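You operate a simulated robot arm through the tools that you are given. There is no shell and no other tool. Be economical: measure what you need, move in short steps, check, and stop when the job is done.

You run a simulated two-armed robot. Do the job below in one go: nothing can be reset, and whatever is moved stays where it is left.

Task
Screw the cap back on the white cartridge.
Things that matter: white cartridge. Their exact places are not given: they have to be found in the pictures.

The check looks at the end state, three seconds after you hand in, the way a careful person would. Anything else that was tipped, shoved, dropped, spilled or broken makes it a failure. Lids that push on must go on centred and level and be pressed home; caps that screw on are set level and turned clockwise until they are tight.

Robot
Two 7-joint arms with two-finger grippers on one trunk, on a base that drives. Base frame: it is fixed to the floor where the robot stands at the start and does not move with it; the origin is under the middle of the robot, x ahead of it, y to its left, z up. Readings come in m, degrees, newtons and seconds.
The left shoulder is at the start at [0.132, 0.216, 1.038], the right one opposite. With the tool pointing down near the work surface each hand reaches from about 0.4 to 0.88 m from the robot's upright axis, wherever it stands, measured 20 degrees to its own side. Payload 3.18 kg a hand.
Tool frame (each hand has its own): the origin (TCP) lies between the finger pads and is the grasp point; the fingertips stand 0.03 m ahead of it; z points along the fingers, y is the line along which they close. The gripper opens to 0.144 m. The gripper's body begins 0.103 m behind the TCP.
Orientation is told as [roll, pitch, yaw] about the base's x, y, z axes, in that order, counted from this pose: with the fingers straight down and closing along the base's y, the tool's x points along the base's -x, its y along +y and its z along -z.

Tools
- The arms move only by the tool nudge_tool. It takes "left_deltas", "right_deltas" or both (then of equal length, played together; a hand with none holds still); each is a list of rows, each a list of 7 numbers: the shift along the tool's x, y, z in units of 400 mm (1.0 is 400 mm), then the turn, a rotation vector about the tool's x, y, z in units of 180 degrees (1.0 is 180 degrees), then the gripper command, from -1 (shut) to 1 (fully open), values between in proportion. In form: [[dx, dy, dz, rx, ry, rz, grip], ...]. A call has 1 to 20 rows; each row is the pose to reach, as a shift and turn from the pose commanded when the call began, along the tool's axes at that moment. A call with a number of a shift or a turn outside -1 to 1 is refused whole. Each row takes 0.2 s and may step no farther than 0.05 m and 8.6 degrees from the row before; otherwise, or with a gripper value out of range, the whole call is refused. A pose out of reach is approached as far as the arm can. The call stops where the force on the tool passes 40 N (or 10 N more than at its start, if that is more) or the arm is blocked; 0.2 s more then pass. Each finger halts on what it meets, pressing with about 32 N; the grip force reading is that of the motor and also rises with nothing between the fingers. The clock runs only during rows and for 0.2 s after the last one: add rows that repeat a pose to give the fingers time. It gives the time, the measured TCP pose, the force on the tool (base axes), the opening and the grip force at its end, in the units of the frame above (readings bear some noise), with the torque about the TCP (base axes, N m) and any sound that the robot's microphone picked up.
- Cameras (640 x 400 px; columns grow to the right, rows downward): "scene" is now at [0.256, -0.0271, 1.2789]; the picture's right is [-0.32, -0.95, 0.00], its down [0.00, -0.00, -1.00] and it looks along [0.95, -0.32, 0.00] (base axes); focal length 214 px, centre (320, 200). "left" rides on the left gripper at [0.076, -0.016, -0.143] in its tool frame; the picture's right is [0.21, 0.98, 0.00], its down [-0.84, 0.18, -0.51] and it looks along [-0.50, 0.11, 0.86] (tool axes); focal length 218 px, centre (320, 200). "right" rides on the right gripper at [0.076, 0.016, -0.143] in its tool frame; the picture's right is [-0.21, 0.98, 0.00], its down [-0.84, -0.18, -0.51] and it looks along [-0.50, -0.11, 0.86] (tool axes); focal length 218 px, centre (320, 200).
- capture(camera): a new picture of that camera. No time passes.
- raise_lower(by): slides the trunk up (or, below 0, down) by that many m; the arms and the scene camera ride with it, the base frame stays. It gives what a move gives, with no picture.
- roll_base(legs): drives the robot by 1 to 6 legs, each [ahead, left, turn to the left] in m, m and degrees, along the robot's own axes; the way and the turn of a leg run together, so that a leg with both is an arc; at most 1.5 m and 180 degrees a leg. The arms and the cameras ride along, it lands a little off, and it stops where it bumps. It gives what a move gives.
- pan_tilt(pan, tilt): turns the head with the scene camera to pan (to the left, within 80 degrees either way) and tilt (down, from -29 to 69), counted from straight ahead of the robot. It gives what a move gives.
- pixel_to_xyz(camera, pixels): for up to 12 pixels [column, row] of the newest picture of that camera ("zoom" is the newest enlarged one), the place [x, y, z] in the base frame of the surface seen there, good to about 0.002 m. No time passes.
- zoom(camera, box): a new picture of the part [left, top, right, bottom] of that camera's present view, enlarged. No time passes.
- hand_in(): hands the job in; it is judged then, once.

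Go step by step. Measure first, check grasps and placings, and put right what went wrong. The budget is 80 turns and 70 pictures, counting those below and the enlarged ones. Unless the task says otherwise, let go and move clear before handing in, and close with one line.

The tools are called after ">>>" as name(argument=value, ...) on one line, values as JSON. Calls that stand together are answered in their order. nudge_tool: Moves the arms, as the interface text tells. Its arguments: {"type":"object","properties":{"left_deltas":{"type":"array","items":{"type":"array","items":{"type":"number"}}},"right_deltas":{"type":"array","items":{"type":"array","items":{"type":"number"}}}},"required":[]} The other tools are called the same way: raise_lower (by) slides the trunk up or down; roll_base (legs) drives the base; pan_tilt (pan, tilt) turns the head that bears the scene camera; capture (camera) takes a picture; pixel_to_xyz (camera, pixels) gives the place of the surface under pixels of a picture; zoom (camera, box) takes an enlarged picture of a part of a camera's view; hand_in () hands the job in.

At the start:

```text
clock: 0.0
left_eef_pos: [0.4672, 0.164, 1.1075]
left_orientation: [-0.1, 0.0, 0.1]
left_contact_force: [0.8, -0.1, 0.2]
left_wrist_torque: [0.02, 0.06, 0.0]
left_width: 0.1442
left_finger_force: 0.0
right_eef_pos: [0.323, -0.1283, 1.1304]
right_orientation: [0.1, 0.2, 0.1]
right_contact_force: [102.5, -75.3, -42.8]
right_wrist_torque: [11.31, 11.67, 6.45]
right_width: 0.1441
right_finger_force: 0.0
trunk travel left (down, up): [-0.125, 0.244]
robot x, y, heading: [-0.0008, -0.0021, 0.2]
head pan, tilt: [-0.6, 68.8]
```

scene: 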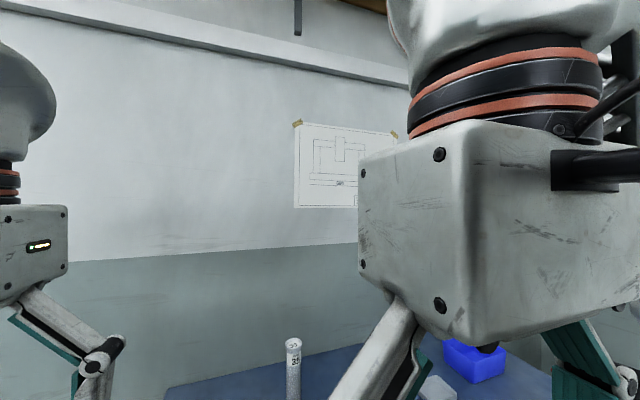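
right: 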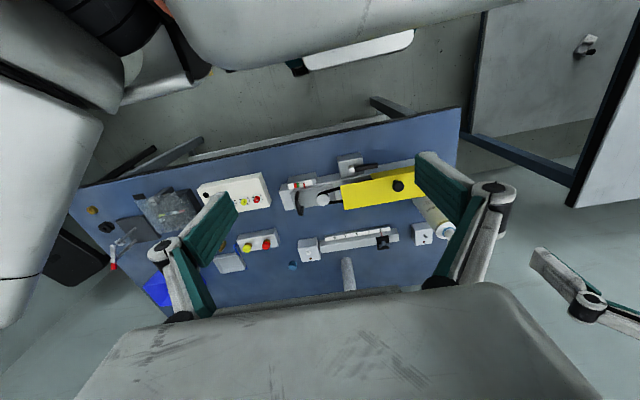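
left: 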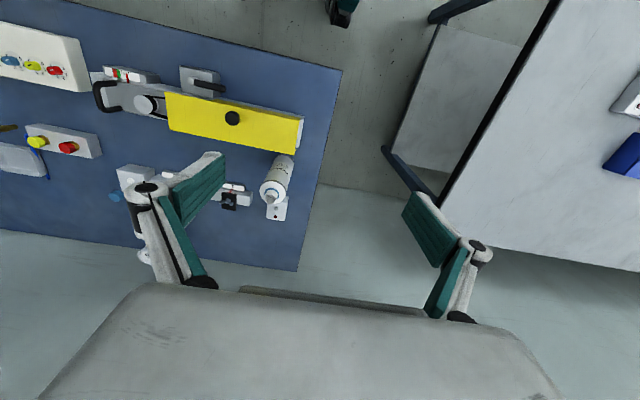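

The pictures show a blue table with a panel and a white cylinder near scene pixel (293,360). The right hand reads a large force and the head readings don't match the camera direction. I'll take a fresh scene picture and wrist pictures first.

>>> capture(camera="scene")

>>> zoom(camera="left", box=[0, 0, 360, 290])

>>> zoom(camera="right", box=[60, 100, 480, 330])

```text
66 pictures are left
```

scene: 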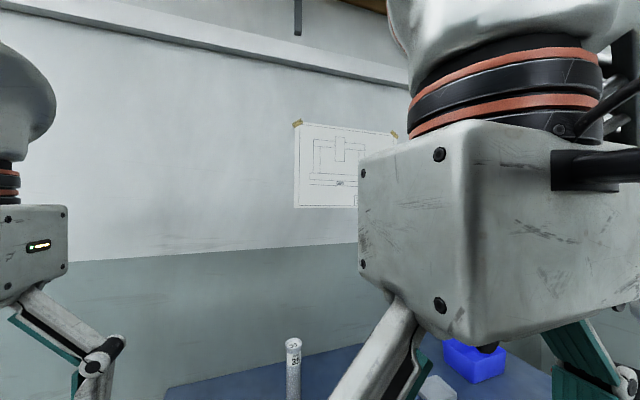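

```text
1.38 times, centred on (180, 145) of left
```

zoom: 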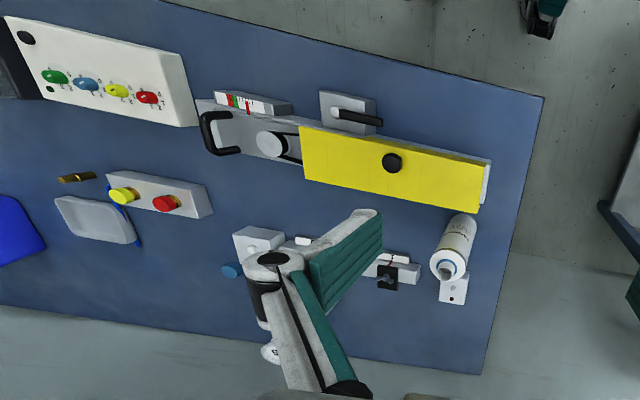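

```text
1.52 times, centred on (270, 215) of right
```

zoom: 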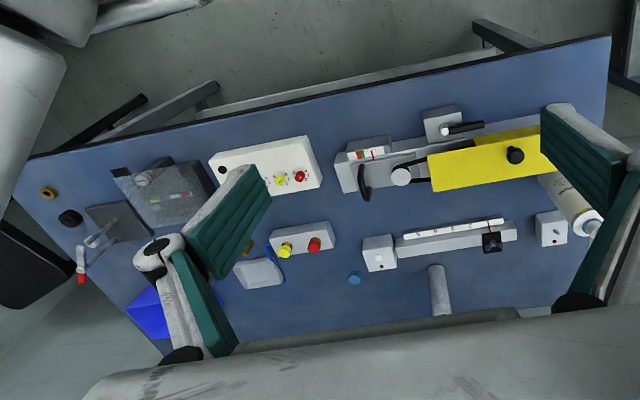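

The left view shows a large white cylinder at (277,180), a small blue disc at (115,197), and another white cylinder below it. I'll measure those.

>>> pixel_to_xyz(camera="left", pixels=[[270, 190], [284, 165], [115, 197], [278, 208], [144, 256], [310, 200], [230, 200], [250, 120]])

>>> pixel_to_xyz(camera="right", pixels=[[348, 262], [350, 285], [292, 266], [230, 262], [257, 242], [266, 242], [310, 255], [422, 233], [155, 290], [115, 250], [425, 100], [100, 300]])

>>> pixel_to_xyz(camera="scene", pixels=[[293, 341], [293, 365], [293, 395], [440, 385], [475, 360], [500, 200], [30, 240]])

```text
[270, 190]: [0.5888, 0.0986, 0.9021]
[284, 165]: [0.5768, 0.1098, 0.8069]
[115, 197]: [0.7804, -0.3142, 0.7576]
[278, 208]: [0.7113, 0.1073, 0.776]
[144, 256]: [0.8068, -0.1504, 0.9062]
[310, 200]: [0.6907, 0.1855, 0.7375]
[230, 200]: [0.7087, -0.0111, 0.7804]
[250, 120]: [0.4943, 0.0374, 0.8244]
```

```text
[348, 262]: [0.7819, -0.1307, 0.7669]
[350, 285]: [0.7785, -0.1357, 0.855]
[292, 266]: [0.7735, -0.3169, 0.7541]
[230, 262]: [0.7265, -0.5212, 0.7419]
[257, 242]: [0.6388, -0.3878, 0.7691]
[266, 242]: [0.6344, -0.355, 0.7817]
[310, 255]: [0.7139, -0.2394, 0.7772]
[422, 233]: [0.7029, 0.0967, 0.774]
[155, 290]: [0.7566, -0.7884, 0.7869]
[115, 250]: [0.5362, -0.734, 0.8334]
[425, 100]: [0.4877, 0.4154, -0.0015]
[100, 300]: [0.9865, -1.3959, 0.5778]
```

```text
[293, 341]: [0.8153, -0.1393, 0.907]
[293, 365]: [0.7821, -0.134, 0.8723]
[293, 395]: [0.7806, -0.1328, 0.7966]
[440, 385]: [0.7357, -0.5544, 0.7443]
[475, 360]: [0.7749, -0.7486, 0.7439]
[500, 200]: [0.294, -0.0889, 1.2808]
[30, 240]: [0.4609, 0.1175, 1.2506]
```

The right hand sits against the head (force pushes it +x, −y), which explains the camera mismatch. I'll ease the right hand away along +x, −y.

>>> nudge_tool(right_deltas=[[-0.06, -0.05, 0, 0, 0, 0, 1], [-0.12, -0.12, 0, 0, 0, 0, 1], [-0.2, -0.2, 0, 0, 0, 0, 1], [-0.28, -0.28, 0, 0, 0, 0, 1], [-0.3, -0.36, 0, 0, 0, 0, 1], [-0.3, -0.36, 0, 0, 0, 0, 1]])

```text
clock: 1.4
left_eef_pos: [0.4662, 0.1649, 1.1059]
left_orientation: [-0.1, 0.1, 0.2]
left_contact_force: [-0.6, -0.7, 0.1]
left_wrist_torque: [-0.01, 0.01, -0.03]
left_width: 0.1437
left_finger_force: 0.0
right_eef_pos: [0.4438, -0.2707, 1.13]
right_orientation: [0.1, 0.1, 0.0]
right_contact_force: [-0.2, 0.8, -0.1]
right_wrist_torque: [0.02, 0.01, -0.01]
right_width: 0.1441
right_finger_force: 0.1
trunk travel left (down, up): [-0.125, 0.244]
robot x, y, heading: [-0.0014, -0.0024, -0.0]
head pan, tilt: [-0.6, 68.8]
```

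The force is gone. Now I'll aim the head at the table.

>>> pan_tilt(pan=-10, tilt=45)

>>> capture(camera="scene")

```text
clock: 2.3
left_eef_pos: [0.467, 0.1641, 1.1068]
left_orientation: [-0.1, 0.0, 0.1]
left_contact_force: [-0.3, -0.9, 0.1]
left_wrist_torque: [0.01, -0.01, 0.0]
left_width: 0.1444
left_finger_force: 0.1
right_eef_pos: [0.443, -0.2715, 1.1303]
right_orientation: [0.1, 0.2, 0.0]
right_contact_force: [-0.2, 0.1, -0.2]
right_wrist_torque: [0.0, -0.02, -0.01]
right_width: 0.144
right_finger_force: 0.1
trunk travel left (down, up): [-0.125, 0.244]
robot x, y, heading: [-0.0033, -0.0014, 0.0]
head pan, tilt: [-10.0, 45.0]
```

```text
63 pictures are left
```

scene: 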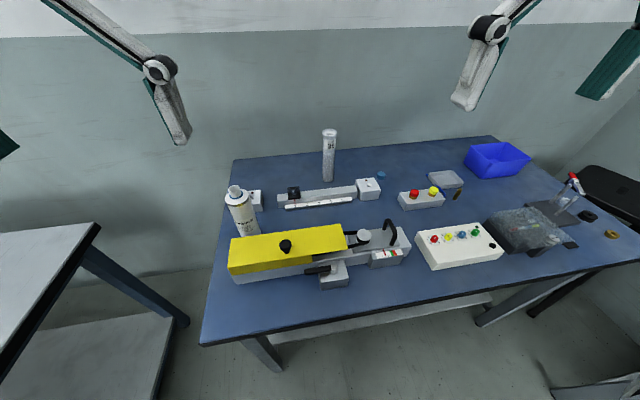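

>>> zoom(camera="scene", box=[200, 110, 400, 235])

>>> zoom(camera="scene", box=[360, 130, 640, 305])

>>> zoom(camera="scene", box=[215, 175, 275, 245])

>>> zoom(camera="scene", box=[300, 120, 400, 190])

```text
3.20 times, centred on (300, 172) of scene
```

zoom: 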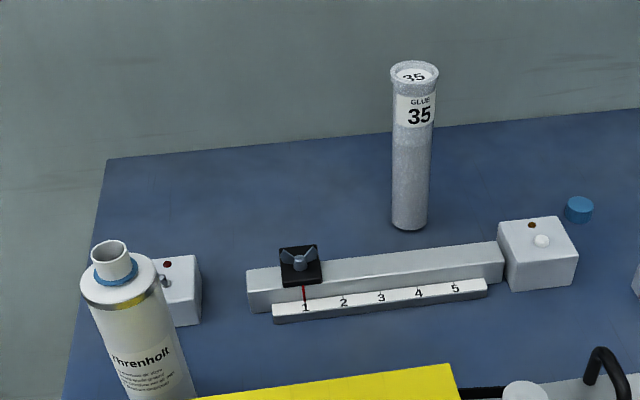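

```text
2.29 times, centred on (500, 218) of scene
```

zoom: 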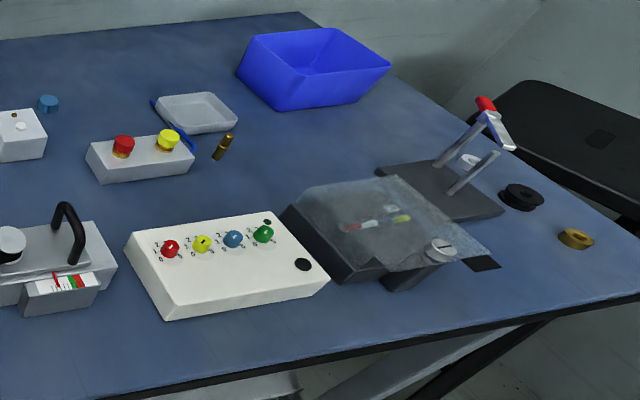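

```text
5.71 times, centred on (245, 210) of scene
```

zoom: 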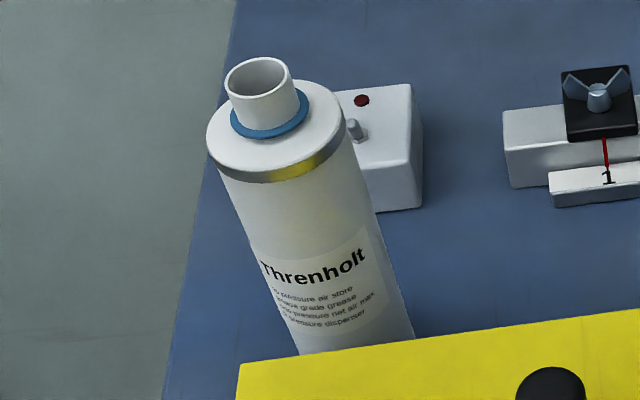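

```text
5.71 times, centred on (350, 155) of scene
```

zoom: 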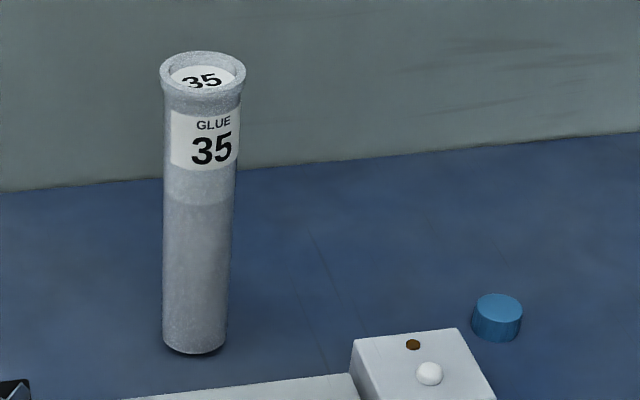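

The white cartridge (scene (240,205)) has an open neck with a blue ring, and the blue cap lies at (381,175). I'll measure both precisely.

>>> zoom(camera="scene", box=[365, 165, 397, 185])

>>> pixel_to_xyz(camera="zoom", pixels=[[320, 160], [280, 160], [360, 160], [320, 200], [320, 230], [250, 200], [390, 200], [320, 130], [320, 260], [150, 280]])

>>> zoom(camera="scene", box=[219, 178, 259, 203])

>>> pixel_to_xyz(camera="zoom", pixels=[[230, 150], [345, 150], [290, 120], [290, 170], [255, 200], [330, 200], [290, 205], [160, 250], [400, 250], [290, 300], [290, 280], [290, 220]])

```text
16.00 times, centred on (381, 175) of scene
```

zoom: 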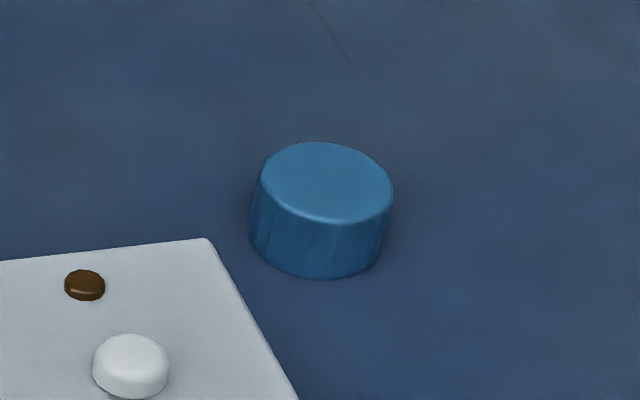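

```text
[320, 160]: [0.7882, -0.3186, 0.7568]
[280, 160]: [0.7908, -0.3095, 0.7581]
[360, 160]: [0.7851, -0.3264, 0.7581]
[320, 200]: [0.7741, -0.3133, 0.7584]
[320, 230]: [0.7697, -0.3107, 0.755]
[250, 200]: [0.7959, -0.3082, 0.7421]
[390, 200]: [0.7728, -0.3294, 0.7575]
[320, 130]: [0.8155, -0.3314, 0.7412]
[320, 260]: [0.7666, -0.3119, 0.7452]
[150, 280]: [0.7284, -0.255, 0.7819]
```

```text
16.00 times, centred on (239, 190) of scene
```

zoom: 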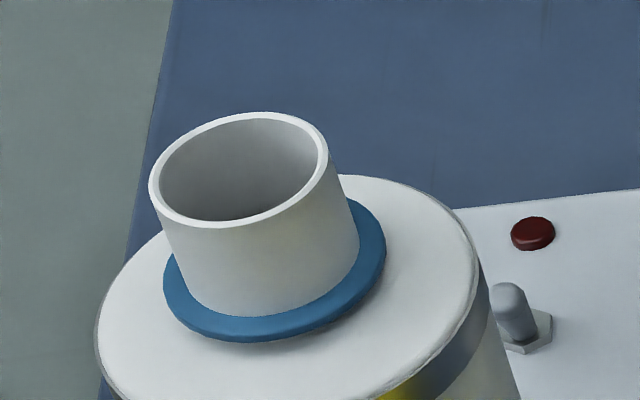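

```text
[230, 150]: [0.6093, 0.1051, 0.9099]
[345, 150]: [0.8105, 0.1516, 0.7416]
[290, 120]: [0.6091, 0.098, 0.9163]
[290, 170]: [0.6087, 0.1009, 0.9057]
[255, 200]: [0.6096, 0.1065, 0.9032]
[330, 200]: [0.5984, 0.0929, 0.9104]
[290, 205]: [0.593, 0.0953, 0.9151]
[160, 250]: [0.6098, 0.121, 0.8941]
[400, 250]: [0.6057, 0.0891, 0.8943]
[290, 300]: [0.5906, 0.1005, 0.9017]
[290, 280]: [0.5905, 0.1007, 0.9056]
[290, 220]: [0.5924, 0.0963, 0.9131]
```

The neck's outer diameter is about 25 mm (rim z ≈ 0.916) and the cap is about 30 mm across, 17 mm high, near (0.781, −0.317). I'll measure the rim edges, the neighbouring box and the panel.

>>> pixel_to_xyz(camera="zoom", pixels=[[154, 190], [324, 165], [222, 223], [270, 116], [300, 202], [180, 140], [225, 300], [360, 230], [110, 330], [450, 230], [290, 390], [280, 330]])

>>> pixel_to_xyz(camera="scene", pixels=[[373.5, 178], [378.5, 186.5], [358, 179.5], [360, 190], [232, 246], [255, 240], [340, 228], [244, 232], [240, 215], [258, 200], [432, 178], [400, 195]])

```text
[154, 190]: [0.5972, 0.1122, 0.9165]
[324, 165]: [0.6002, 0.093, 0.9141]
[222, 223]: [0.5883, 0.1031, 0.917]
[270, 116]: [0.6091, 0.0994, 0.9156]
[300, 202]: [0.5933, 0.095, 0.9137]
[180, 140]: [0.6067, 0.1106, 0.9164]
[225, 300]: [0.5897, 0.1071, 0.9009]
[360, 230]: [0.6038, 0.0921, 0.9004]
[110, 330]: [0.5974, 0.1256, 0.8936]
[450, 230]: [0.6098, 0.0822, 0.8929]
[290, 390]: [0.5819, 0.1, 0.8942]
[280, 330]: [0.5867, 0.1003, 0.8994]
```

```text
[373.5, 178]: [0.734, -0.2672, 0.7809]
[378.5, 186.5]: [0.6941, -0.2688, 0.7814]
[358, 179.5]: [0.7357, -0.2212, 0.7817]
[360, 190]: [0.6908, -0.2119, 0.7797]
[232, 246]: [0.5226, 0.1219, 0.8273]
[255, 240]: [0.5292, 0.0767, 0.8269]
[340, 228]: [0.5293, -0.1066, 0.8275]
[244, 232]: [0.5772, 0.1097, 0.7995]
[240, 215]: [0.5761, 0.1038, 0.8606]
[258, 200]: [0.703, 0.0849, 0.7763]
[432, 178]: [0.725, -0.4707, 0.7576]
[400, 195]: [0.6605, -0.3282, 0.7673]
```

Neck centre ≈ (0.5995, 0.102), box edges are clear of the cap. Next: right hand over the cap at z≈1.0, while the left hand moves outward and begins turning so that it can later hold the cartridge from the side.

>>> nudge_tool(right_deltas=[[-0.1056, -0.0144, 0.0406, 0, 0, 0, 0.5], [-0.2112, -0.0288, 0.0812, 0, 0, 0, 0], [-0.3168, -0.0432, 0.1218, 0, 0, 0, 0], [-0.4224, -0.0576, 0.1624, 0, 0, 0, 0], [-0.528, -0.072, 0.203, 0, 0, 0, 0], [-0.6336, -0.0864, 0.2436, 0, 0, 0, 0], [-0.7392, -0.1008, 0.2842, 0, 0, 0, 0], [-0.845, -0.115, 0.325, 0, 0, 0, 0], [-0.845, -0.115, 0.325, 0, 0, 0, 0]], left_deltas=[[0, 0.0425, 0, 0, 0, 0.0417, 1], [0, 0.085, 0, 0, 0, 0.0833, 1], [0, 0.1275, 0, 0, 0, 0.125, 1], [0, 0.17, 0, 0, 0, 0.1667, 1], [0, 0.2125, 0, 0, 0, 0.2083, 1], [0, 0.255, 0, 0, 0, 0.25, 1], [0, 0.2975, 0, 0, 0, 0.2917, 1], [0, 0.34, 0, 0, 0, 0.3333, 1], [0, 0.34, 0, 0, 0, 0.3333, 1]])

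>>> capture(camera="right")

```text
clock: 4.3
left_eef_pos: [0.358, 0.171, 0.9804]
left_orientation: [1.7, -1.7, -54.6]
left_contact_force: [-0.5, 0.6, -0.3]
left_wrist_torque: [-0.04, 0.0, 0.0]
left_width: 0.1441
left_finger_force: 0.0
left hand out of reach, approached as far as the arm can: row 3, 4, 5, 6, 7, 8, 9
right_eef_pos: [0.6447, -0.2857, 1.0033]
right_orientation: [-0.4, -1.2, -1.8]
right_contact_force: [-0.6, 0.6, 0.7]
right_wrist_torque: [0.01, 0.01, -0.02]
right_width: 0.0724
right_finger_force: 0.0
right hand out of reach, approached as far as the arm can: row 2, 3, 4, 5, 6, 7, 8, 9
trunk travel left (down, up): [-0.125, 0.244]
robot x, y, heading: [-0.0001, -0.0018, -0.3]
head pan, tilt: [-10.0, 45.0]
```

```text
56 pictures are left
```

right: 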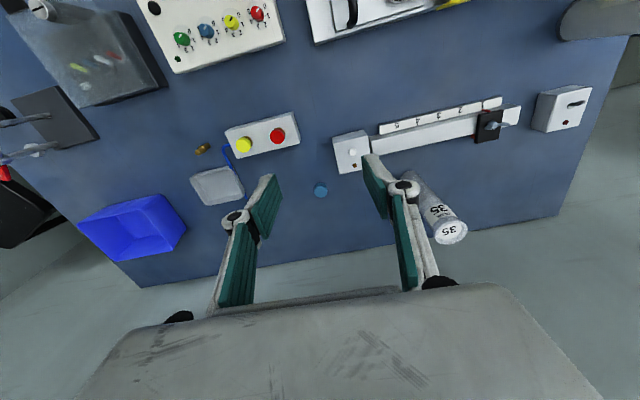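

Both hands ran out of reach at that height. I'd like the robot a little closer and the trunk raised, so I'll measure the table's front edge first.

>>> capture(camera="scene")

>>> pixel_to_xyz(camera="scene", pixels=[[205, 340], [300, 325], [400, 308], [600, 272], [220, 250], [286, 245], [235, 170], [330, 280], [440, 265]])

```text
55 pictures are left
```

scene: 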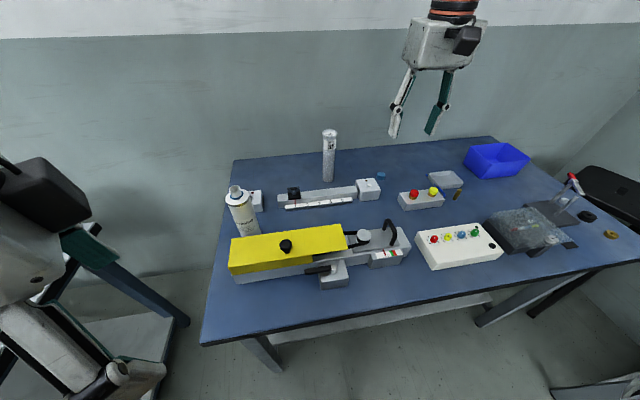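

```text
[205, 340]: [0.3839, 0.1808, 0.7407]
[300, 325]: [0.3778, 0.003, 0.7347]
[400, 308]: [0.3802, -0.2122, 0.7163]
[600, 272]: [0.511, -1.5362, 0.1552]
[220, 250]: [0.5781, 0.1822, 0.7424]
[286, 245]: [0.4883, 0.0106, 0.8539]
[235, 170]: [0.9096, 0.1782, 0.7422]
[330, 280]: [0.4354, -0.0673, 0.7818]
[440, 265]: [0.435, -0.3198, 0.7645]
```

The table front is at x≈0.38, left edge y≈0.18. I'll lower the right hand 0.1 m to see where its commanded pose is and whether reach improves.

>>> nudge_tool(right_deltas=[[0, 0, 0.08, 0, 0, 0, 0], [0, 0, 0.16, 0, 0, 0, 0], [0, 0, 0.25, 0, 0, 0, 0], [0, 0, 0.25, 0, 0, 0, 0]])

```text
clock: 5.3
left_eef_pos: [0.3577, 0.1702, 0.9803]
left_orientation: [1.7, -1.6, -54.5]
left_contact_force: [0.0, -0.3, 0.4]
left_wrist_torque: [0.01, -0.02, 0.0]
left_width: 0.1441
left_finger_force: 0.0
right_eef_pos: [0.6437, -0.284, 0.9012]
right_orientation: [0.3, 0.1, 0.1]
right_contact_force: [-0.7, -0.3, -0.4]
right_wrist_torque: [-0.01, -0.03, -0.04]
right_width: 0.0718
right_finger_force: 0.0
trunk travel left (down, up): [-0.125, 0.244]
robot x, y, heading: [0.0002, 0.0023, 0.0]
head pan, tilt: [-10.0, 45.0]
```

The commanded pose follows the achieved one. Now on to above the cap, tips still ~8 cm above it.

>>> nudge_tool(right_deltas=[[-0.09, -0.02, 0.02, 0, 0, 0, -0.1], [-0.18, -0.04, 0.04, 0, 0, 0, -0.1], [-0.26, -0.06, 0.06, 0, 0, 0, -0.1], [-0.343, -0.0825, 0.08, 0, 0, 0, -0.1], [-0.343, -0.0825, 0.08, 0, 0, 0, -0.1]])

>>> capture(camera="right")

```text
clock: 6.5
left_eef_pos: [0.3579, 0.1697, 0.9795]
left_orientation: [1.6, -1.5, -54.7]
left_contact_force: [0.3, 0.4, -0.3]
left_wrist_torque: [0.02, 0.02, -0.02]
left_width: 0.1441
left_finger_force: 0.2
right_eef_pos: [0.6931, -0.2935, 0.8912]
right_orientation: [0.1, 0.2, 0.0]
right_contact_force: [1.2, -0.2, 0.3]
right_wrist_torque: [0.0, -0.02, 0.01]
right_width: 0.0648
right_finger_force: 0.1
right hand out of reach, approached as far as the arm can: row 2, 3, 4, 5
trunk travel left (down, up): [-0.125, 0.244]
robot x, y, heading: [0.0011, -0.002, 0.2]
head pan, tilt: [-10.0, 45.0]
```

```text
54 pictures are left
```

right: 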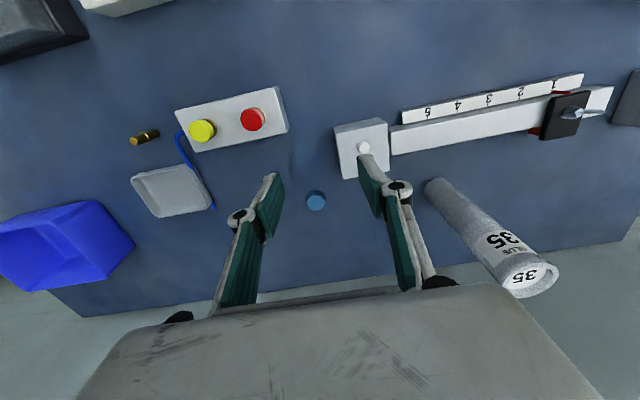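

Reach grows as the hand lies lower relative to the shoulder, so I'll raise the trunk by 0.15 m and then come down over the cap.

>>> raise_lower(by=0.15)

>>> nudge_tool(right_deltas=[[-0.04, -0.01, 0.1, 0, 0, 0, -0.1], [-0.08, -0.02, 0.2, 0, 0, 0, -0.1], [-0.12, -0.03, 0.3, 0, 0, 0, -0.1], [-0.17, -0.045, 0.4, 0, 0, 0, -0.1], [-0.22, -0.0575, 0.4, 0, 0, 0, -0.1], [-0.22, -0.0575, 0.4, 0, 0, 0, -0.1]])

>>> capture(camera="right")

```text
clock: 8.2
left_eef_pos: [0.2938, 0.1723, 1.2181]
left_orientation: [19.4, -13.7, -56.8]
left_contact_force: [0.0, -0.8, -0.2]
left_wrist_torque: [0.0, 0.01, -0.03]
left_width: 0.1442
left_finger_force: 0.1
right_eef_pos: [0.6394, -0.2911, 1.2462]
right_orientation: [0.1, -19.6, 0.2]
right_contact_force: [0.5, 0.3, 0.0]
right_wrist_torque: [0.0, 0.01, -0.02]
right_width: 0.0648
right_finger_force: 0.0
trunk travel left (down, up): [-0.275, 0.094]
robot x, y, heading: [0.001, -0.0031, -0.1]
head pan, tilt: [-10.0, 45.0]
```

```text
clock: 9.6
left_eef_pos: [0.2941, 0.172, 1.2187]
left_orientation: [19.4, -13.7, -56.9]
left_contact_force: [0.2, 0.8, -0.3]
left_wrist_torque: [0.03, 0.02, 0.0]
left_width: 0.144
left_finger_force: 0.1
right_eef_pos: [0.6965, -0.2991, 1.1826]
right_orientation: [0.2, -19.6, 0.0]
right_contact_force: [0.6, -1.4, -0.1]
right_wrist_torque: [0.06, 0.0, 0.0]
right_width: 0.0649
right_finger_force: 0.1
right hand out of reach, approached as far as the arm can: row 3, 4, 5, 6
trunk travel left (down, up): [-0.275, 0.094]
robot x, y, heading: [0.0019, 0.0017, -0.2]
head pan, tilt: [-10.0, 45.0]
```

```text
53 pictures are left
```

right: 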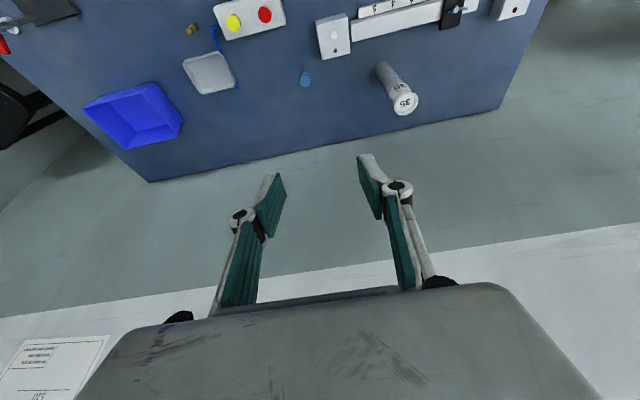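

The trunk move pitched both hands by about 20°, which is unexpected. I'll look at the scene to understand it.

>>> capture(camera="scene")

>>> pixel_to_xyz(camera="scene", pixels=[[320, 200], [320, 260], [320, 320]])

```text
52 pictures are left
```

scene: 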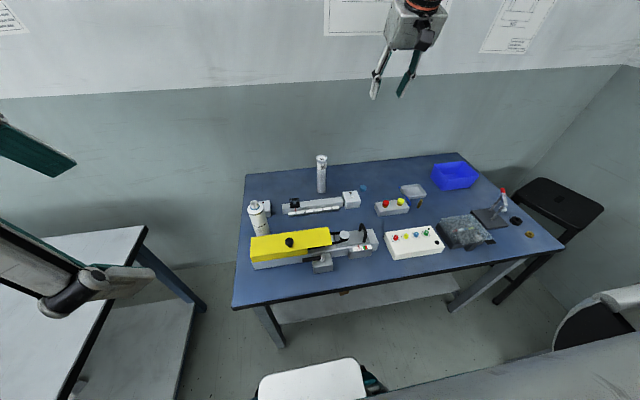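

```text
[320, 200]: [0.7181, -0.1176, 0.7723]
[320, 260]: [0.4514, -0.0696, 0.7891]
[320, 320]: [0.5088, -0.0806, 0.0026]
```

The torso leans back as it rises, which costs reach. I'll put the trunk back down (hands are well above the table).

>>> raise_lower(by=-0.15)

```text
clock: 11.0
left_eef_pos: [0.306, 0.1695, 1.0786]
left_orientation: [18.1, -13.5, -56.2]
left_contact_force: [25.6, 8.3, -9.4]
left_wrist_torque: [-0.09, 0.53, 0.21]
left_width: 0.1319
left_finger_force: 0.0
right_eef_pos: [0.7032, -0.2991, 1.0316]
right_orientation: [0.1, -18.0, 0.1]
right_contact_force: [1.5, -0.8, 0.0]
right_wrist_torque: [-0.05, 0.03, 0.02]
right_width: 0.0652
right_finger_force: 0.0
trunk travel left (down, up): [-0.143, 0.226]
robot x, y, heading: [0.0028, 0.0015, -0.0]
head pan, tilt: [-10.0, 45.0]
stopped: the force on the tool passed its limit at 71 N (the readings are from after the stop); the commanded pose is now the measured one
```

Orientation hasn't come back and the left hand touched something (force +x 26 N). I'll look before moving.

>>> capture(camera="scene")

>>> capture(camera="left")

>>> pixel_to_xyz(camera="scene", pixels=[[320, 200], [320, 260], [320, 320]])

```text
51 pictures are left
```

scene: 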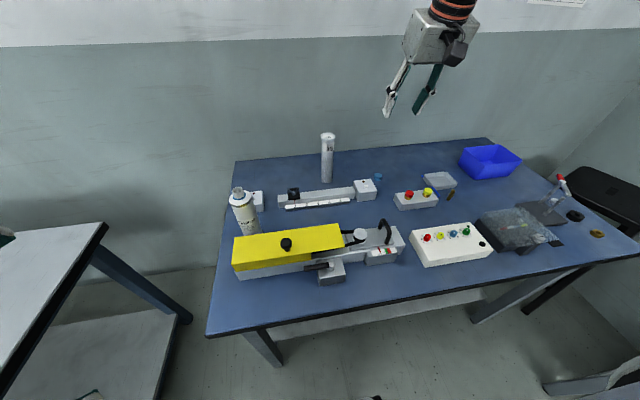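

```text
50 pictures are left
```

left: 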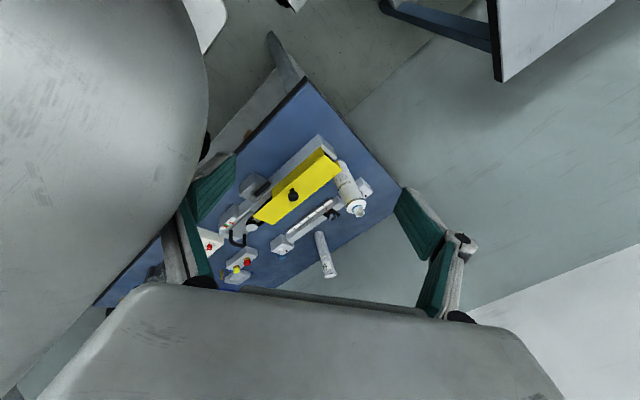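

```text
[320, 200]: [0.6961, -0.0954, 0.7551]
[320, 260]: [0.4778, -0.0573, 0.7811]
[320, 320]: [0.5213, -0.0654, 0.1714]
```

The left finger is against the robot's own torso (grey body at left of its picture). I'll slide the left hand away (tool +y ≈ forward-left), and level the right hand.

>>> nudge_tool(left_deltas=[[0, 0.08, 0, 0, 0, 0, 1], [0, 0.18, 0, 0, 0, 0, 1], [0, 0.28, 0, 0, 0, 0, 1], [0, 0.375, 0, 0, 0, 0, 1]], right_deltas=[[0, 0, 0, 0, 0.025, 0, -0.1], [0, 0, 0, 0, 0.05, 0, -0.1], [0, 0, 0, 0, 0.075, 0, -0.1], [0, 0, 0, 0, 0.1, 0, -0.1]])

```text
clock: 12.0
left_eef_pos: [0.352, 0.1859, 1.0713]
left_orientation: [18.3, -13.5, -56.3]
left_contact_force: [1.1, -0.2, 0.1]
left_wrist_torque: [-0.03, 0.0, -0.02]
left_width: 0.1437
left_finger_force: 0.0
left hand out of reach, approached as far as the arm can: row 1, 2, 3, 4
right_eef_pos: [0.7031, -0.3, 1.0348]
right_orientation: [0.1, -13.7, 0.1]
right_contact_force: [0.5, -0.2, -0.2]
right_wrist_torque: [0.0, -0.02, 0.04]
right_width: 0.0648
right_finger_force: 0.0
right hand out of reach, approached as far as the arm can: row 2, 3, 4
trunk travel left (down, up): [-0.143, 0.226]
robot x, y, heading: [0.0012, 0.0035, -0.0]
head pan, tilt: [-10.0, 45.0]
```

Reach at this height is the limit. I'll go down with both hands while levelling them.

>>> nudge_tool(left_deltas=[[0, 0, 0.1, 0.03, 0.02, 0, 1], [0, 0, 0.2, 0.06, 0.04, 0, 1], [0, 0, 0.3, 0.092, 0.062, 0, 1], [0, 0, 0.3, 0.092, 0.062, 0, 1]], right_deltas=[[0, 0, 0.1, 0, 0.025, 0, -0.1], [0, 0, 0.2, 0, 0.05, 0, -0.1], [0, 0, 0.3, 0, 0.076, 0, -0.1], [0, 0, 0.3, 0, 0.076, 0, -0.1]])

```text
clock: 13.0
left_eef_pos: [0.3916, 0.1952, 0.9615]
left_orientation: [6.4, -5.8, -53.1]
left_contact_force: [-0.1, -0.6, 0.7]
left_wrist_torque: [0.13, -0.01, 0.02]
left_width: 0.1437
left_finger_force: 0.1
left hand out of reach, approached as far as the arm can: row 2, 3, 4
right_eef_pos: [0.6936, -0.266, 1.0001]
right_orientation: [0.4, -5.0, -1.2]
right_contact_force: [0.1, -2.3, -0.4]
right_wrist_torque: [0.19, -0.03, 0.02]
right_width: 0.0649
right_finger_force: 0.0
right hand out of reach, approached as far as the arm can: row 1, 2, 3, 4
trunk travel left (down, up): [-0.143, 0.226]
robot x, y, heading: [-0.0024, 0.0016, 0.1]
head pan, tilt: [-10.0, 45.0]
```

The right hand is still short; I'll check true reach lower down, stopping with the tips above the neighbouring box (z 0.782).

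>>> nudge_tool(right_deltas=[[0, -0.03, 0.1, 0, 0.01, 0, -0.1], [0, -0.06, 0.2, 0, 0.02, 0, -0.1], [0, -0.085, 0.3, 0, 0.028, 0, -0.1], [0, -0.1, 0.4, 0, 0.028, 0, -0.1], [-0.1, -0.11, 0.4, 0, 0.028, 0, -0.1], [-0.2, -0.125, 0.4, 0, 0.028, 0, -0.1], [-0.2, -0.125, 0.4, 0, 0.028, 0, -0.1]])

>>> pan_tilt(pan=0, tilt=69)

>>> capture(camera="scene")

```text
clock: 14.6
left_eef_pos: [0.3895, 0.1991, 0.9614]
left_orientation: [6.3, -6.0, -52.9]
left_contact_force: [0.7, -0.3, -0.5]
left_wrist_torque: [0.01, 0.01, 0.0]
left_width: 0.144
left_finger_force: 0.1
right_eef_pos: [0.7178, -0.2989, 0.8438]
right_orientation: [0.1, -0.2, -1.1]
right_contact_force: [0.0, 0.1, 0.7]
right_wrist_torque: [-0.03, -0.03, 0.03]
right_width: 0.0646
right_finger_force: 0.0
right hand out of reach, approached as far as the arm can: row 5, 6, 7
trunk travel left (down, up): [-0.143, 0.226]
robot x, y, heading: [-0.0026, -0.0048, -0.0]
head pan, tilt: [-10.0, 45.0]
```

```text
clock: 15.5
left_eef_pos: [0.3904, 0.1986, 0.961]
left_orientation: [6.3, -6.0, -52.9]
left_contact_force: [-0.2, 0.4, 0.3]
left_wrist_torque: [0.0, 0.0, 0.02]
left_width: 0.1437
left_finger_force: 0.1
right_eef_pos: [0.7178, -0.2988, 0.8438]
right_orientation: [0.2, -0.1, -1.0]
right_contact_force: [0.3, 0.3, -0.3]
right_wrist_torque: [0.0, -0.01, -0.02]
right_width: 0.0647
right_finger_force: 0.0
trunk travel left (down, up): [-0.143, 0.226]
robot x, y, heading: [-0.0015, 0.0026, 0.2]
head pan, tilt: [0.0, 68.8]
```

```text
49 pictures are left
```

scene: 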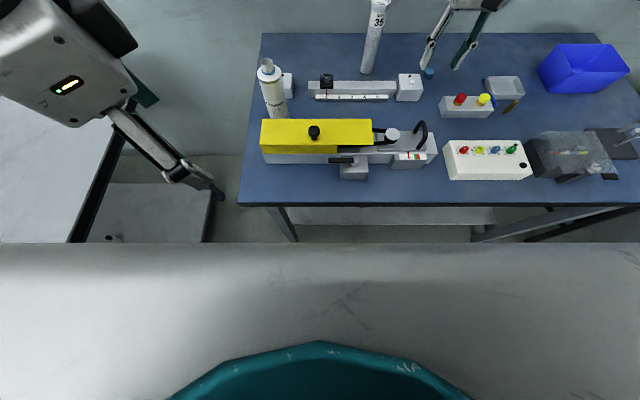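

Reach is 0.778 m at z 0.844. I'll check the gap between the robot's front (row 245) and the table edge (row 205).

>>> pixel_to_xyz(camera="scene", pixels=[[320, 250], [320, 300], [320, 345], [320, 238], [320, 380], [320, 204], [100, 250], [550, 250]])

```text
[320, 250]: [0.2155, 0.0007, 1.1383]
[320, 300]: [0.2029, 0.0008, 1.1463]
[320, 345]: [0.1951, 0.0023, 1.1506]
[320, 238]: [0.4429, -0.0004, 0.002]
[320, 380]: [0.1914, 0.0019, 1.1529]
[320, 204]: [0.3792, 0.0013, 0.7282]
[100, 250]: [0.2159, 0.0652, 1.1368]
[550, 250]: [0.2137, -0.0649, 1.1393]
```

Plenty of clearance is visible: chest x≈0.22, table edge 0.38, open underneath. I'll drive 0.09 m ahead; hands are above everything on their paths.

>>> roll_base(legs=[[0.09, 0, 0]])

>>> capture(camera="right")

```text
clock: 16.6
left_eef_pos: [0.4812, 0.1976, 0.9605]
left_orientation: [6.3, -6.0, -52.9]
left_contact_force: [-0.4, 0.2, 0.3]
left_wrist_torque: [0.02, 0.01, -0.01]
left_width: 0.144
left_finger_force: 0.0
right_eef_pos: [0.8084, -0.2986, 0.8436]
right_orientation: [0.2, 0.0, -0.9]
right_contact_force: [-0.4, -0.5, -0.3]
right_wrist_torque: [-0.02, 0.0, -0.01]
right_width: 0.0647
right_finger_force: 0.0
trunk travel left (down, up): [-0.143, 0.226]
robot x, y, heading: [0.0892, 0.0011, -0.2]
head pan, tilt: [0.0, 68.8]
```

```text
48 pictures are left
```

right: 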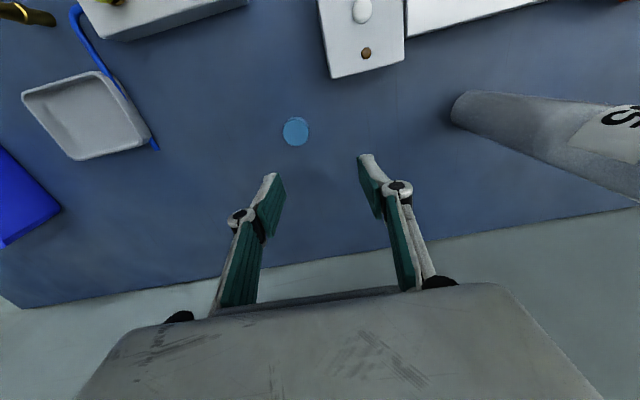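

Drive went cleanly. I'll measure the cap precisely with this closer view.

>>> zoom(camera="right", box=[263, 111, 327, 151])

>>> pixel_to_xyz(camera="right", pixels=[[295, 131], [285, 131], [305, 131], [295, 121], [295, 141], [288, 124], [302, 138]])

```text
10.00 times, centred on (295, 131) of right
```

zoom: 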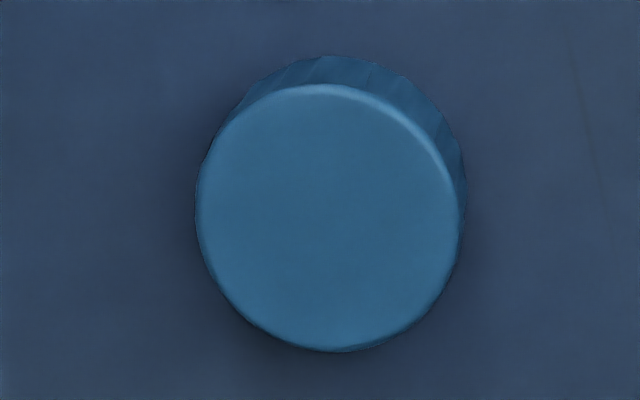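

```text
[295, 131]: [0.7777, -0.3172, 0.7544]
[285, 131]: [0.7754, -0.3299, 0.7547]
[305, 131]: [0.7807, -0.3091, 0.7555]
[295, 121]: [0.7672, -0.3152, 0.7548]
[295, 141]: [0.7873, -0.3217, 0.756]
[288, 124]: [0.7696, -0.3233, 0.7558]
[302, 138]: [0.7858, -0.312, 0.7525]
```

Cap centre ≈ (0.780, −0.3175), top z ≈ 0.756. Moving over and down to grasp height (TCP 0.777).

>>> nudge_tool(right_deltas=[[0.071, -0.047, 0, 0, 0, 0, -0.1], [0.071, -0.047, 0.06, 0, 0, 0, -0.1], [0.071, -0.047, 0.12, 0, 0, 0, -0.1], [0.071, -0.047, 0.165, 0, 0, 0, -0.1], [0.071, -0.047, 0.165, 0, 0, 0, -0.1]])

>>> capture(camera="right")

```text
clock: 17.8
left_eef_pos: [0.4796, 0.1988, 0.9618]
left_orientation: [6.3, -6.1, -53.0]
left_contact_force: [-0.3, -1.0, -0.2]
left_wrist_torque: [0.0, 0.03, 0.04]
left_width: 0.144
left_finger_force: 0.2
right_eef_pos: [0.7796, -0.3175, 0.7767]
right_orientation: [0.1, -0.1, -0.9]
right_contact_force: [0.0, 0.5, 0.0]
right_wrist_torque: [-0.02, 0.01, 0.0]
right_width: 0.0647
right_finger_force: 0.0
trunk travel left (down, up): [-0.143, 0.226]
robot x, y, heading: [0.0895, 0.0012, -0.1]
head pan, tilt: [0.0, 68.8]
```

```text
46 pictures are left
```

right: 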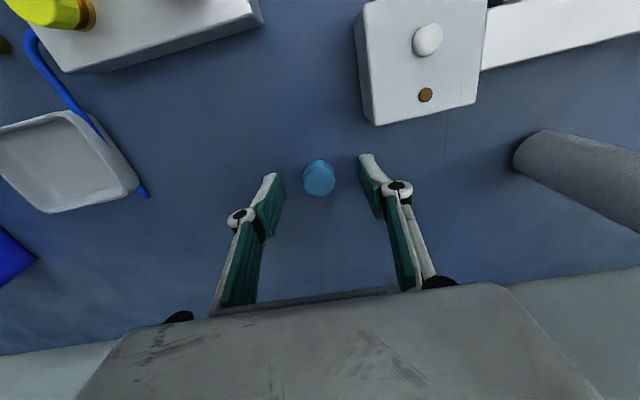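

The cap at (319,177) lies centrally between the fingertips. Closing.

>>> nudge_tool(right_deltas=[[0, 0, 0, 0, 0, 0, -0.4], [0, 0, 0, 0, 0, 0, -0.7], [0, 0, 0, 0, 0, 0, -1], [0, 0, 0, 0, 0, 0, -1]])

>>> capture(camera="right")

```text
clock: 18.8
left_eef_pos: [0.4804, 0.1978, 0.9608]
left_orientation: [6.3, -6.0, -53.0]
left_contact_force: [0.4, -0.1, 0.7]
left_wrist_torque: [0.01, -0.04, -0.04]
left_width: 0.1441
left_finger_force: 0.0
right_eef_pos: [0.7792, -0.3164, 0.7762]
right_orientation: [0.1, -0.2, -1.1]
right_contact_force: [0.0, 0.0, -0.4]
right_wrist_torque: [0.0, -0.02, 0.03]
right_width: 0.0283
right_finger_force: 32.2
trunk travel left (down, up): [-0.143, 0.226]
robot x, y, heading: [0.0918, -0.0, 0.2]
head pan, tilt: [0.0, 68.8]
```

```text
45 pictures are left
```

right: 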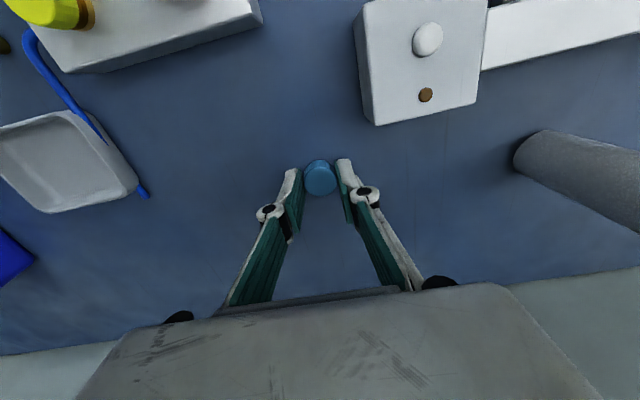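

Cap gripped (28.3 mm, 32 N). Lifting it 0.2 m, and levelling the left hand meanwhile.

>>> nudge_tool(right_deltas=[[0, 0, -0.08, 0, 0, 0, -1], [0, 0, -0.18, 0, 0, 0, -1], [0, 0, -0.28, 0, 0, 0, -1], [0, 0, -0.38, 0, 0, 0, -1], [0.05, 0, -0.45, 0, 0, 0, -1], [0.15, 0, -0.5, 0, 0, 0, -1], [0.25, 0.02, -0.5, 0, 0, 0, -1], [0.3, 0.1, -0.5, 0, 0, 0, -1], [0.3, 0.2, -0.5, 0, 0, 0, -1], [0.3, 0.2, -0.5, 0, 0, 0, -1]], left_deltas=[[0, 0.02, 0, 0.02, 0.015, 0, 1], [0, 0, 0, 0.037, 0.025, 0, 1], [0, 0, 0, 0.037, 0.025, 0, 1], [0, 0, 0, 0.037, 0.025, 0, 1], [0, 0, 0, 0.037, 0.025, 0, 1], [0, 0, 0, 0.037, 0.025, 0, 1], [0, 0, 0, 0.037, 0.025, 0, 1], [0, 0, 0, 0.037, 0.025, 0, 1], [0, 0, 0, 0.037, 0.025, 0, 1], [0, 0, 0, 0.037, 0.025, 0, 1]])

```text
clock: 21.0
left_eef_pos: [0.4704, 0.2075, 0.9476]
left_orientation: [2.3, -5.2, -50.6]
left_contact_force: [0.9, -0.4, 0.2]
left_wrist_torque: [0.01, 0.01, 0.01]
left_width: 0.1442
left_finger_force: 0.0
left hand out of reach, approached as far as the arm can: row 1, 2, 3, 4, 5, 6, 7, 8, 9, 10
right_eef_pos: [0.6597, -0.2337, 0.9792]
right_orientation: [0.1, 0.0, -1.1]
right_contact_force: [0.2, 0.4, 0.0]
right_wrist_torque: [0.04, 0.0, 0.0]
right_width: 0.0282
right_finger_force: 31.5
right hand out of reach, approached as far as the arm can: row 3, 4, 5
trunk travel left (down, up): [-0.143, 0.226]
robot x, y, heading: [0.0864, 0.0002, -0.1]
head pan, tilt: [0.0, 68.8]
```

Right hand holds the cap at (0.66, −0.23, 0.98). Now I'll turn the left hand to horizontal, pointing forward-right toward the cartridge.

>>> nudge_tool(left_deltas=[[-0.004, 0.012, 0, 0, -0.045, 0, 0.8], [-0.008, 0.024, 0, 0, -0.09, 0, 0.6], [-0.012, 0.036, 0, 0, -0.135, 0, 0.4], [-0.016, 0.048, 0, 0, -0.18, 0, 0.3], [-0.02, 0.06, 0, 0, -0.225, 0, 0.3], [-0.024, 0.072, 0, 0, -0.27, 0, 0.3], [-0.028, 0.084, 0, 0, -0.315, 0, 0.3], [-0.032, 0.1, 0, 0, -0.36, 0, 0.3], [-0.036, 0.115, 0, 0, -0.405, 0, 0.3], [-0.04, 0.128, 0, 0, -0.45, 0, 0.3], [-0.04, 0.128, 0, 0, -0.48, 0, 0.3], [-0.04, 0.128, 0, 0, -0.48, 0, 0.3]])

>>> capture(camera="left")

>>> capture(camera="scene")

```text
clock: 23.6
left_eef_pos: [0.5538, 0.2555, 0.9374]
left_orientation: [129.9, -85.9, 179.7]
left_contact_force: [-3.5, -0.4, -9.2]
left_wrist_torque: [-0.85, -0.61, 0.45]
left_width: 0.0937
left_finger_force: 0.0
left hand out of reach, approached as far as the arm can: row 1, 2, 3, 4, 5, 6, 7, 8, 9, 10, 11, 12
right_eef_pos: [0.6607, -0.2341, 0.9789]
right_orientation: [0.1, 0.0, -1.0]
right_contact_force: [1.4, -1.3, 0.2]
right_wrist_torque: [0.01, -0.03, 0.02]
right_width: 0.0284
right_finger_force: 31.7
trunk travel left (down, up): [-0.143, 0.226]
robot x, y, heading: [0.0912, 0.0021, -0.1]
head pan, tilt: [0.0, 68.8]
```

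```text
44 pictures are left
```

left: 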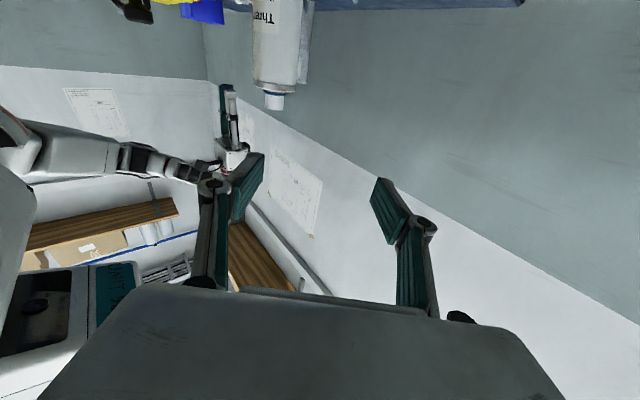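

```text
43 pictures are left
```

scene: 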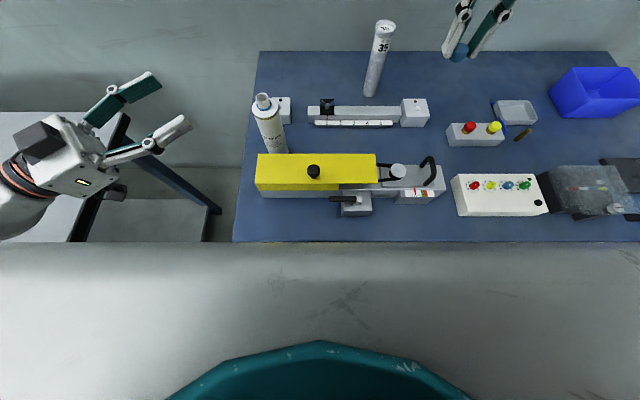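

The left hand is now horizontal at (0.554, 0.2555, 0.937) pointing (0.64, −0.77, 0.05). Before lowering it to body-grip height 0.868 I'll check the side table's height beneath it.

>>> pixel_to_xyz(camera="scene", pixels=[[30, 130], [70, 125], [85, 232], [60, 235], [110, 180], [150, 210], [150, 130], [60, 205], [258, 158], [270, 112], [262, 102]])

```text
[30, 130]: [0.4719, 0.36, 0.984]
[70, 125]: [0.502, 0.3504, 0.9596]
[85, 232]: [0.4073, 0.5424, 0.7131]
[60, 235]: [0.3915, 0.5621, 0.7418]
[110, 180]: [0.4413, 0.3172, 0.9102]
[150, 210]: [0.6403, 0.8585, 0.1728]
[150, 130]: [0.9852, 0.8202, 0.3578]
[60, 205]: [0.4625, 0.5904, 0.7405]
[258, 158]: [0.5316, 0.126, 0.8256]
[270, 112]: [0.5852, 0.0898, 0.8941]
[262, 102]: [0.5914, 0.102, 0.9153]
```

The side table (y > 0.53, z 0.74) is clear of the hand. Lowering and aligning the left hand with the cartridge axis, still backed off.

>>> nudge_tool(left_deltas=[[0.04, -0.04, 0, 0, 0.0147, -0.0175, 0.3], [0.09, -0.08, 0, 0, 0.0147, -0.0175, 0.3], [0.135, -0.12, 0, 0, 0.0147, -0.0175, 0.3], [0.172, -0.157, 0, 0, 0.0147, -0.0175, 0.3], [0.172, -0.157, 0, 0, 0.0147, -0.0175, 0.3]])

>>> capture(camera="left")

>>> capture(camera="scene")

```text
clock: 24.8
left_eef_pos: [0.5083, 0.2375, 0.858]
left_orientation: [-49.5, -88.6, -1.0]
left_contact_force: [0.3, 0.3, -0.3]
left_wrist_torque: [0.01, 0.04, -0.01]
left_width: 0.0935
left_finger_force: 0.1
left hand out of reach, approached as far as the arm can: row 1, 2, 3, 4, 5
right_eef_pos: [0.6615, -0.2332, 0.9793]
right_orientation: [0.1, -0.1, -1.1]
right_contact_force: [-0.6, -0.6, 1.0]
right_wrist_torque: [0.01, 0.04, -0.03]
right_width: 0.0279
right_finger_force: 31.5
trunk travel left (down, up): [-0.143, 0.226]
robot x, y, heading: [0.091, -0.0002, -0.3]
head pan, tilt: [0.0, 68.8]
```

```text
42 pictures are left
```

left: 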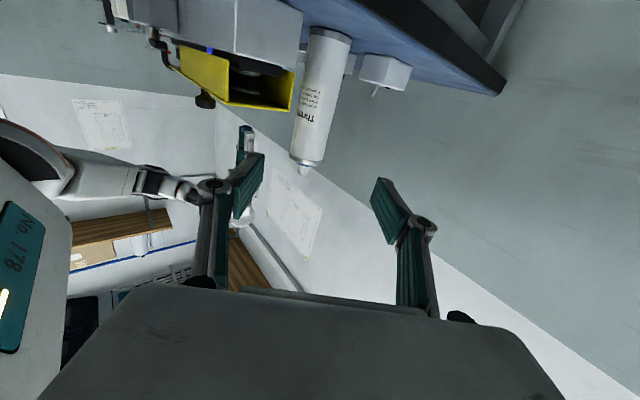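

```text
41 pictures are left
```

scene: 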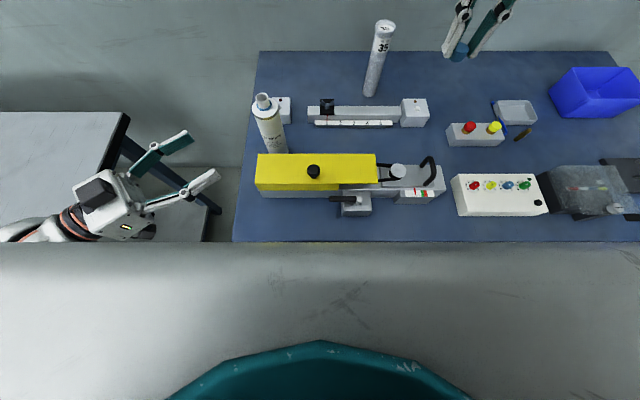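

Left hand is level at (0.508, 0.2375, 0.858); cartridge lies 0.1625 m ahead and 16 mm to its −y side. I'll shift sideways, then advance with the fingers open around the body.

>>> nudge_tool(left_deltas=[[-0.025, -0.04, 0, 0, 0, 0, 0.3], [-0.025, -0.04, 0.08, 0, 0, 0, 0.3], [-0.025, -0.04, 0.16, 0, 0, 0, 0.3], [-0.025, -0.04, 0.22, 0, 0, 0, 0.3], [-0.025, -0.04, 0.22, 0, 0, 0, 0.3]])

>>> capture(camera="left")

>>> capture(camera="scene")

```text
clock: 26.0
left_eef_pos: [0.5383, 0.2334, 0.8798]
left_orientation: [-49.1, -88.6, -1.4]
left_contact_force: [-0.6, 0.5, 0.3]
left_wrist_torque: [-0.02, 0.0, 0.02]
left_width: 0.0935
left_finger_force: 0.1
left hand out of reach, approached as far as the arm can: row 1, 2, 3, 4, 5
right_eef_pos: [0.6606, -0.2333, 0.9791]
right_orientation: [0.1, -0.1, -1.0]
right_contact_force: [0.2, 0.7, 0.1]
right_wrist_torque: [0.01, 0.0, 0.0]
right_width: 0.0282
right_finger_force: 32.2
trunk travel left (down, up): [-0.143, 0.226]
robot x, y, heading: [0.0902, -0.0011, 0.1]
head pan, tilt: [0.0, 68.8]
```

```text
40 pictures are left
```

left: 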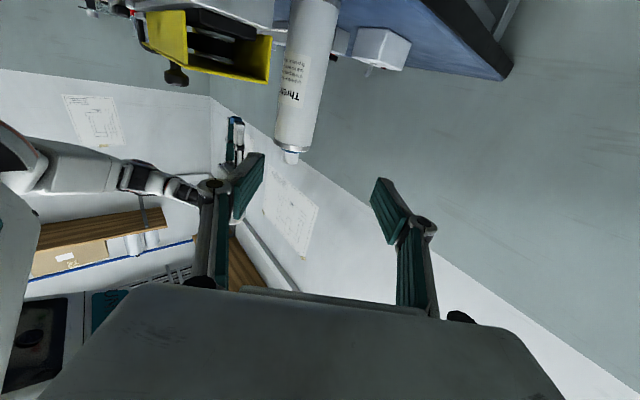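

```text
39 pictures are left
```

scene: 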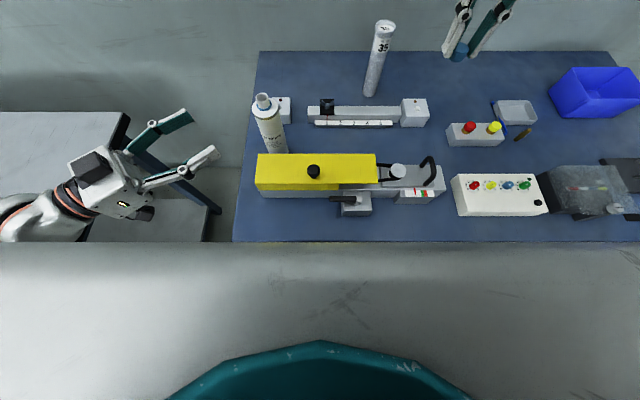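

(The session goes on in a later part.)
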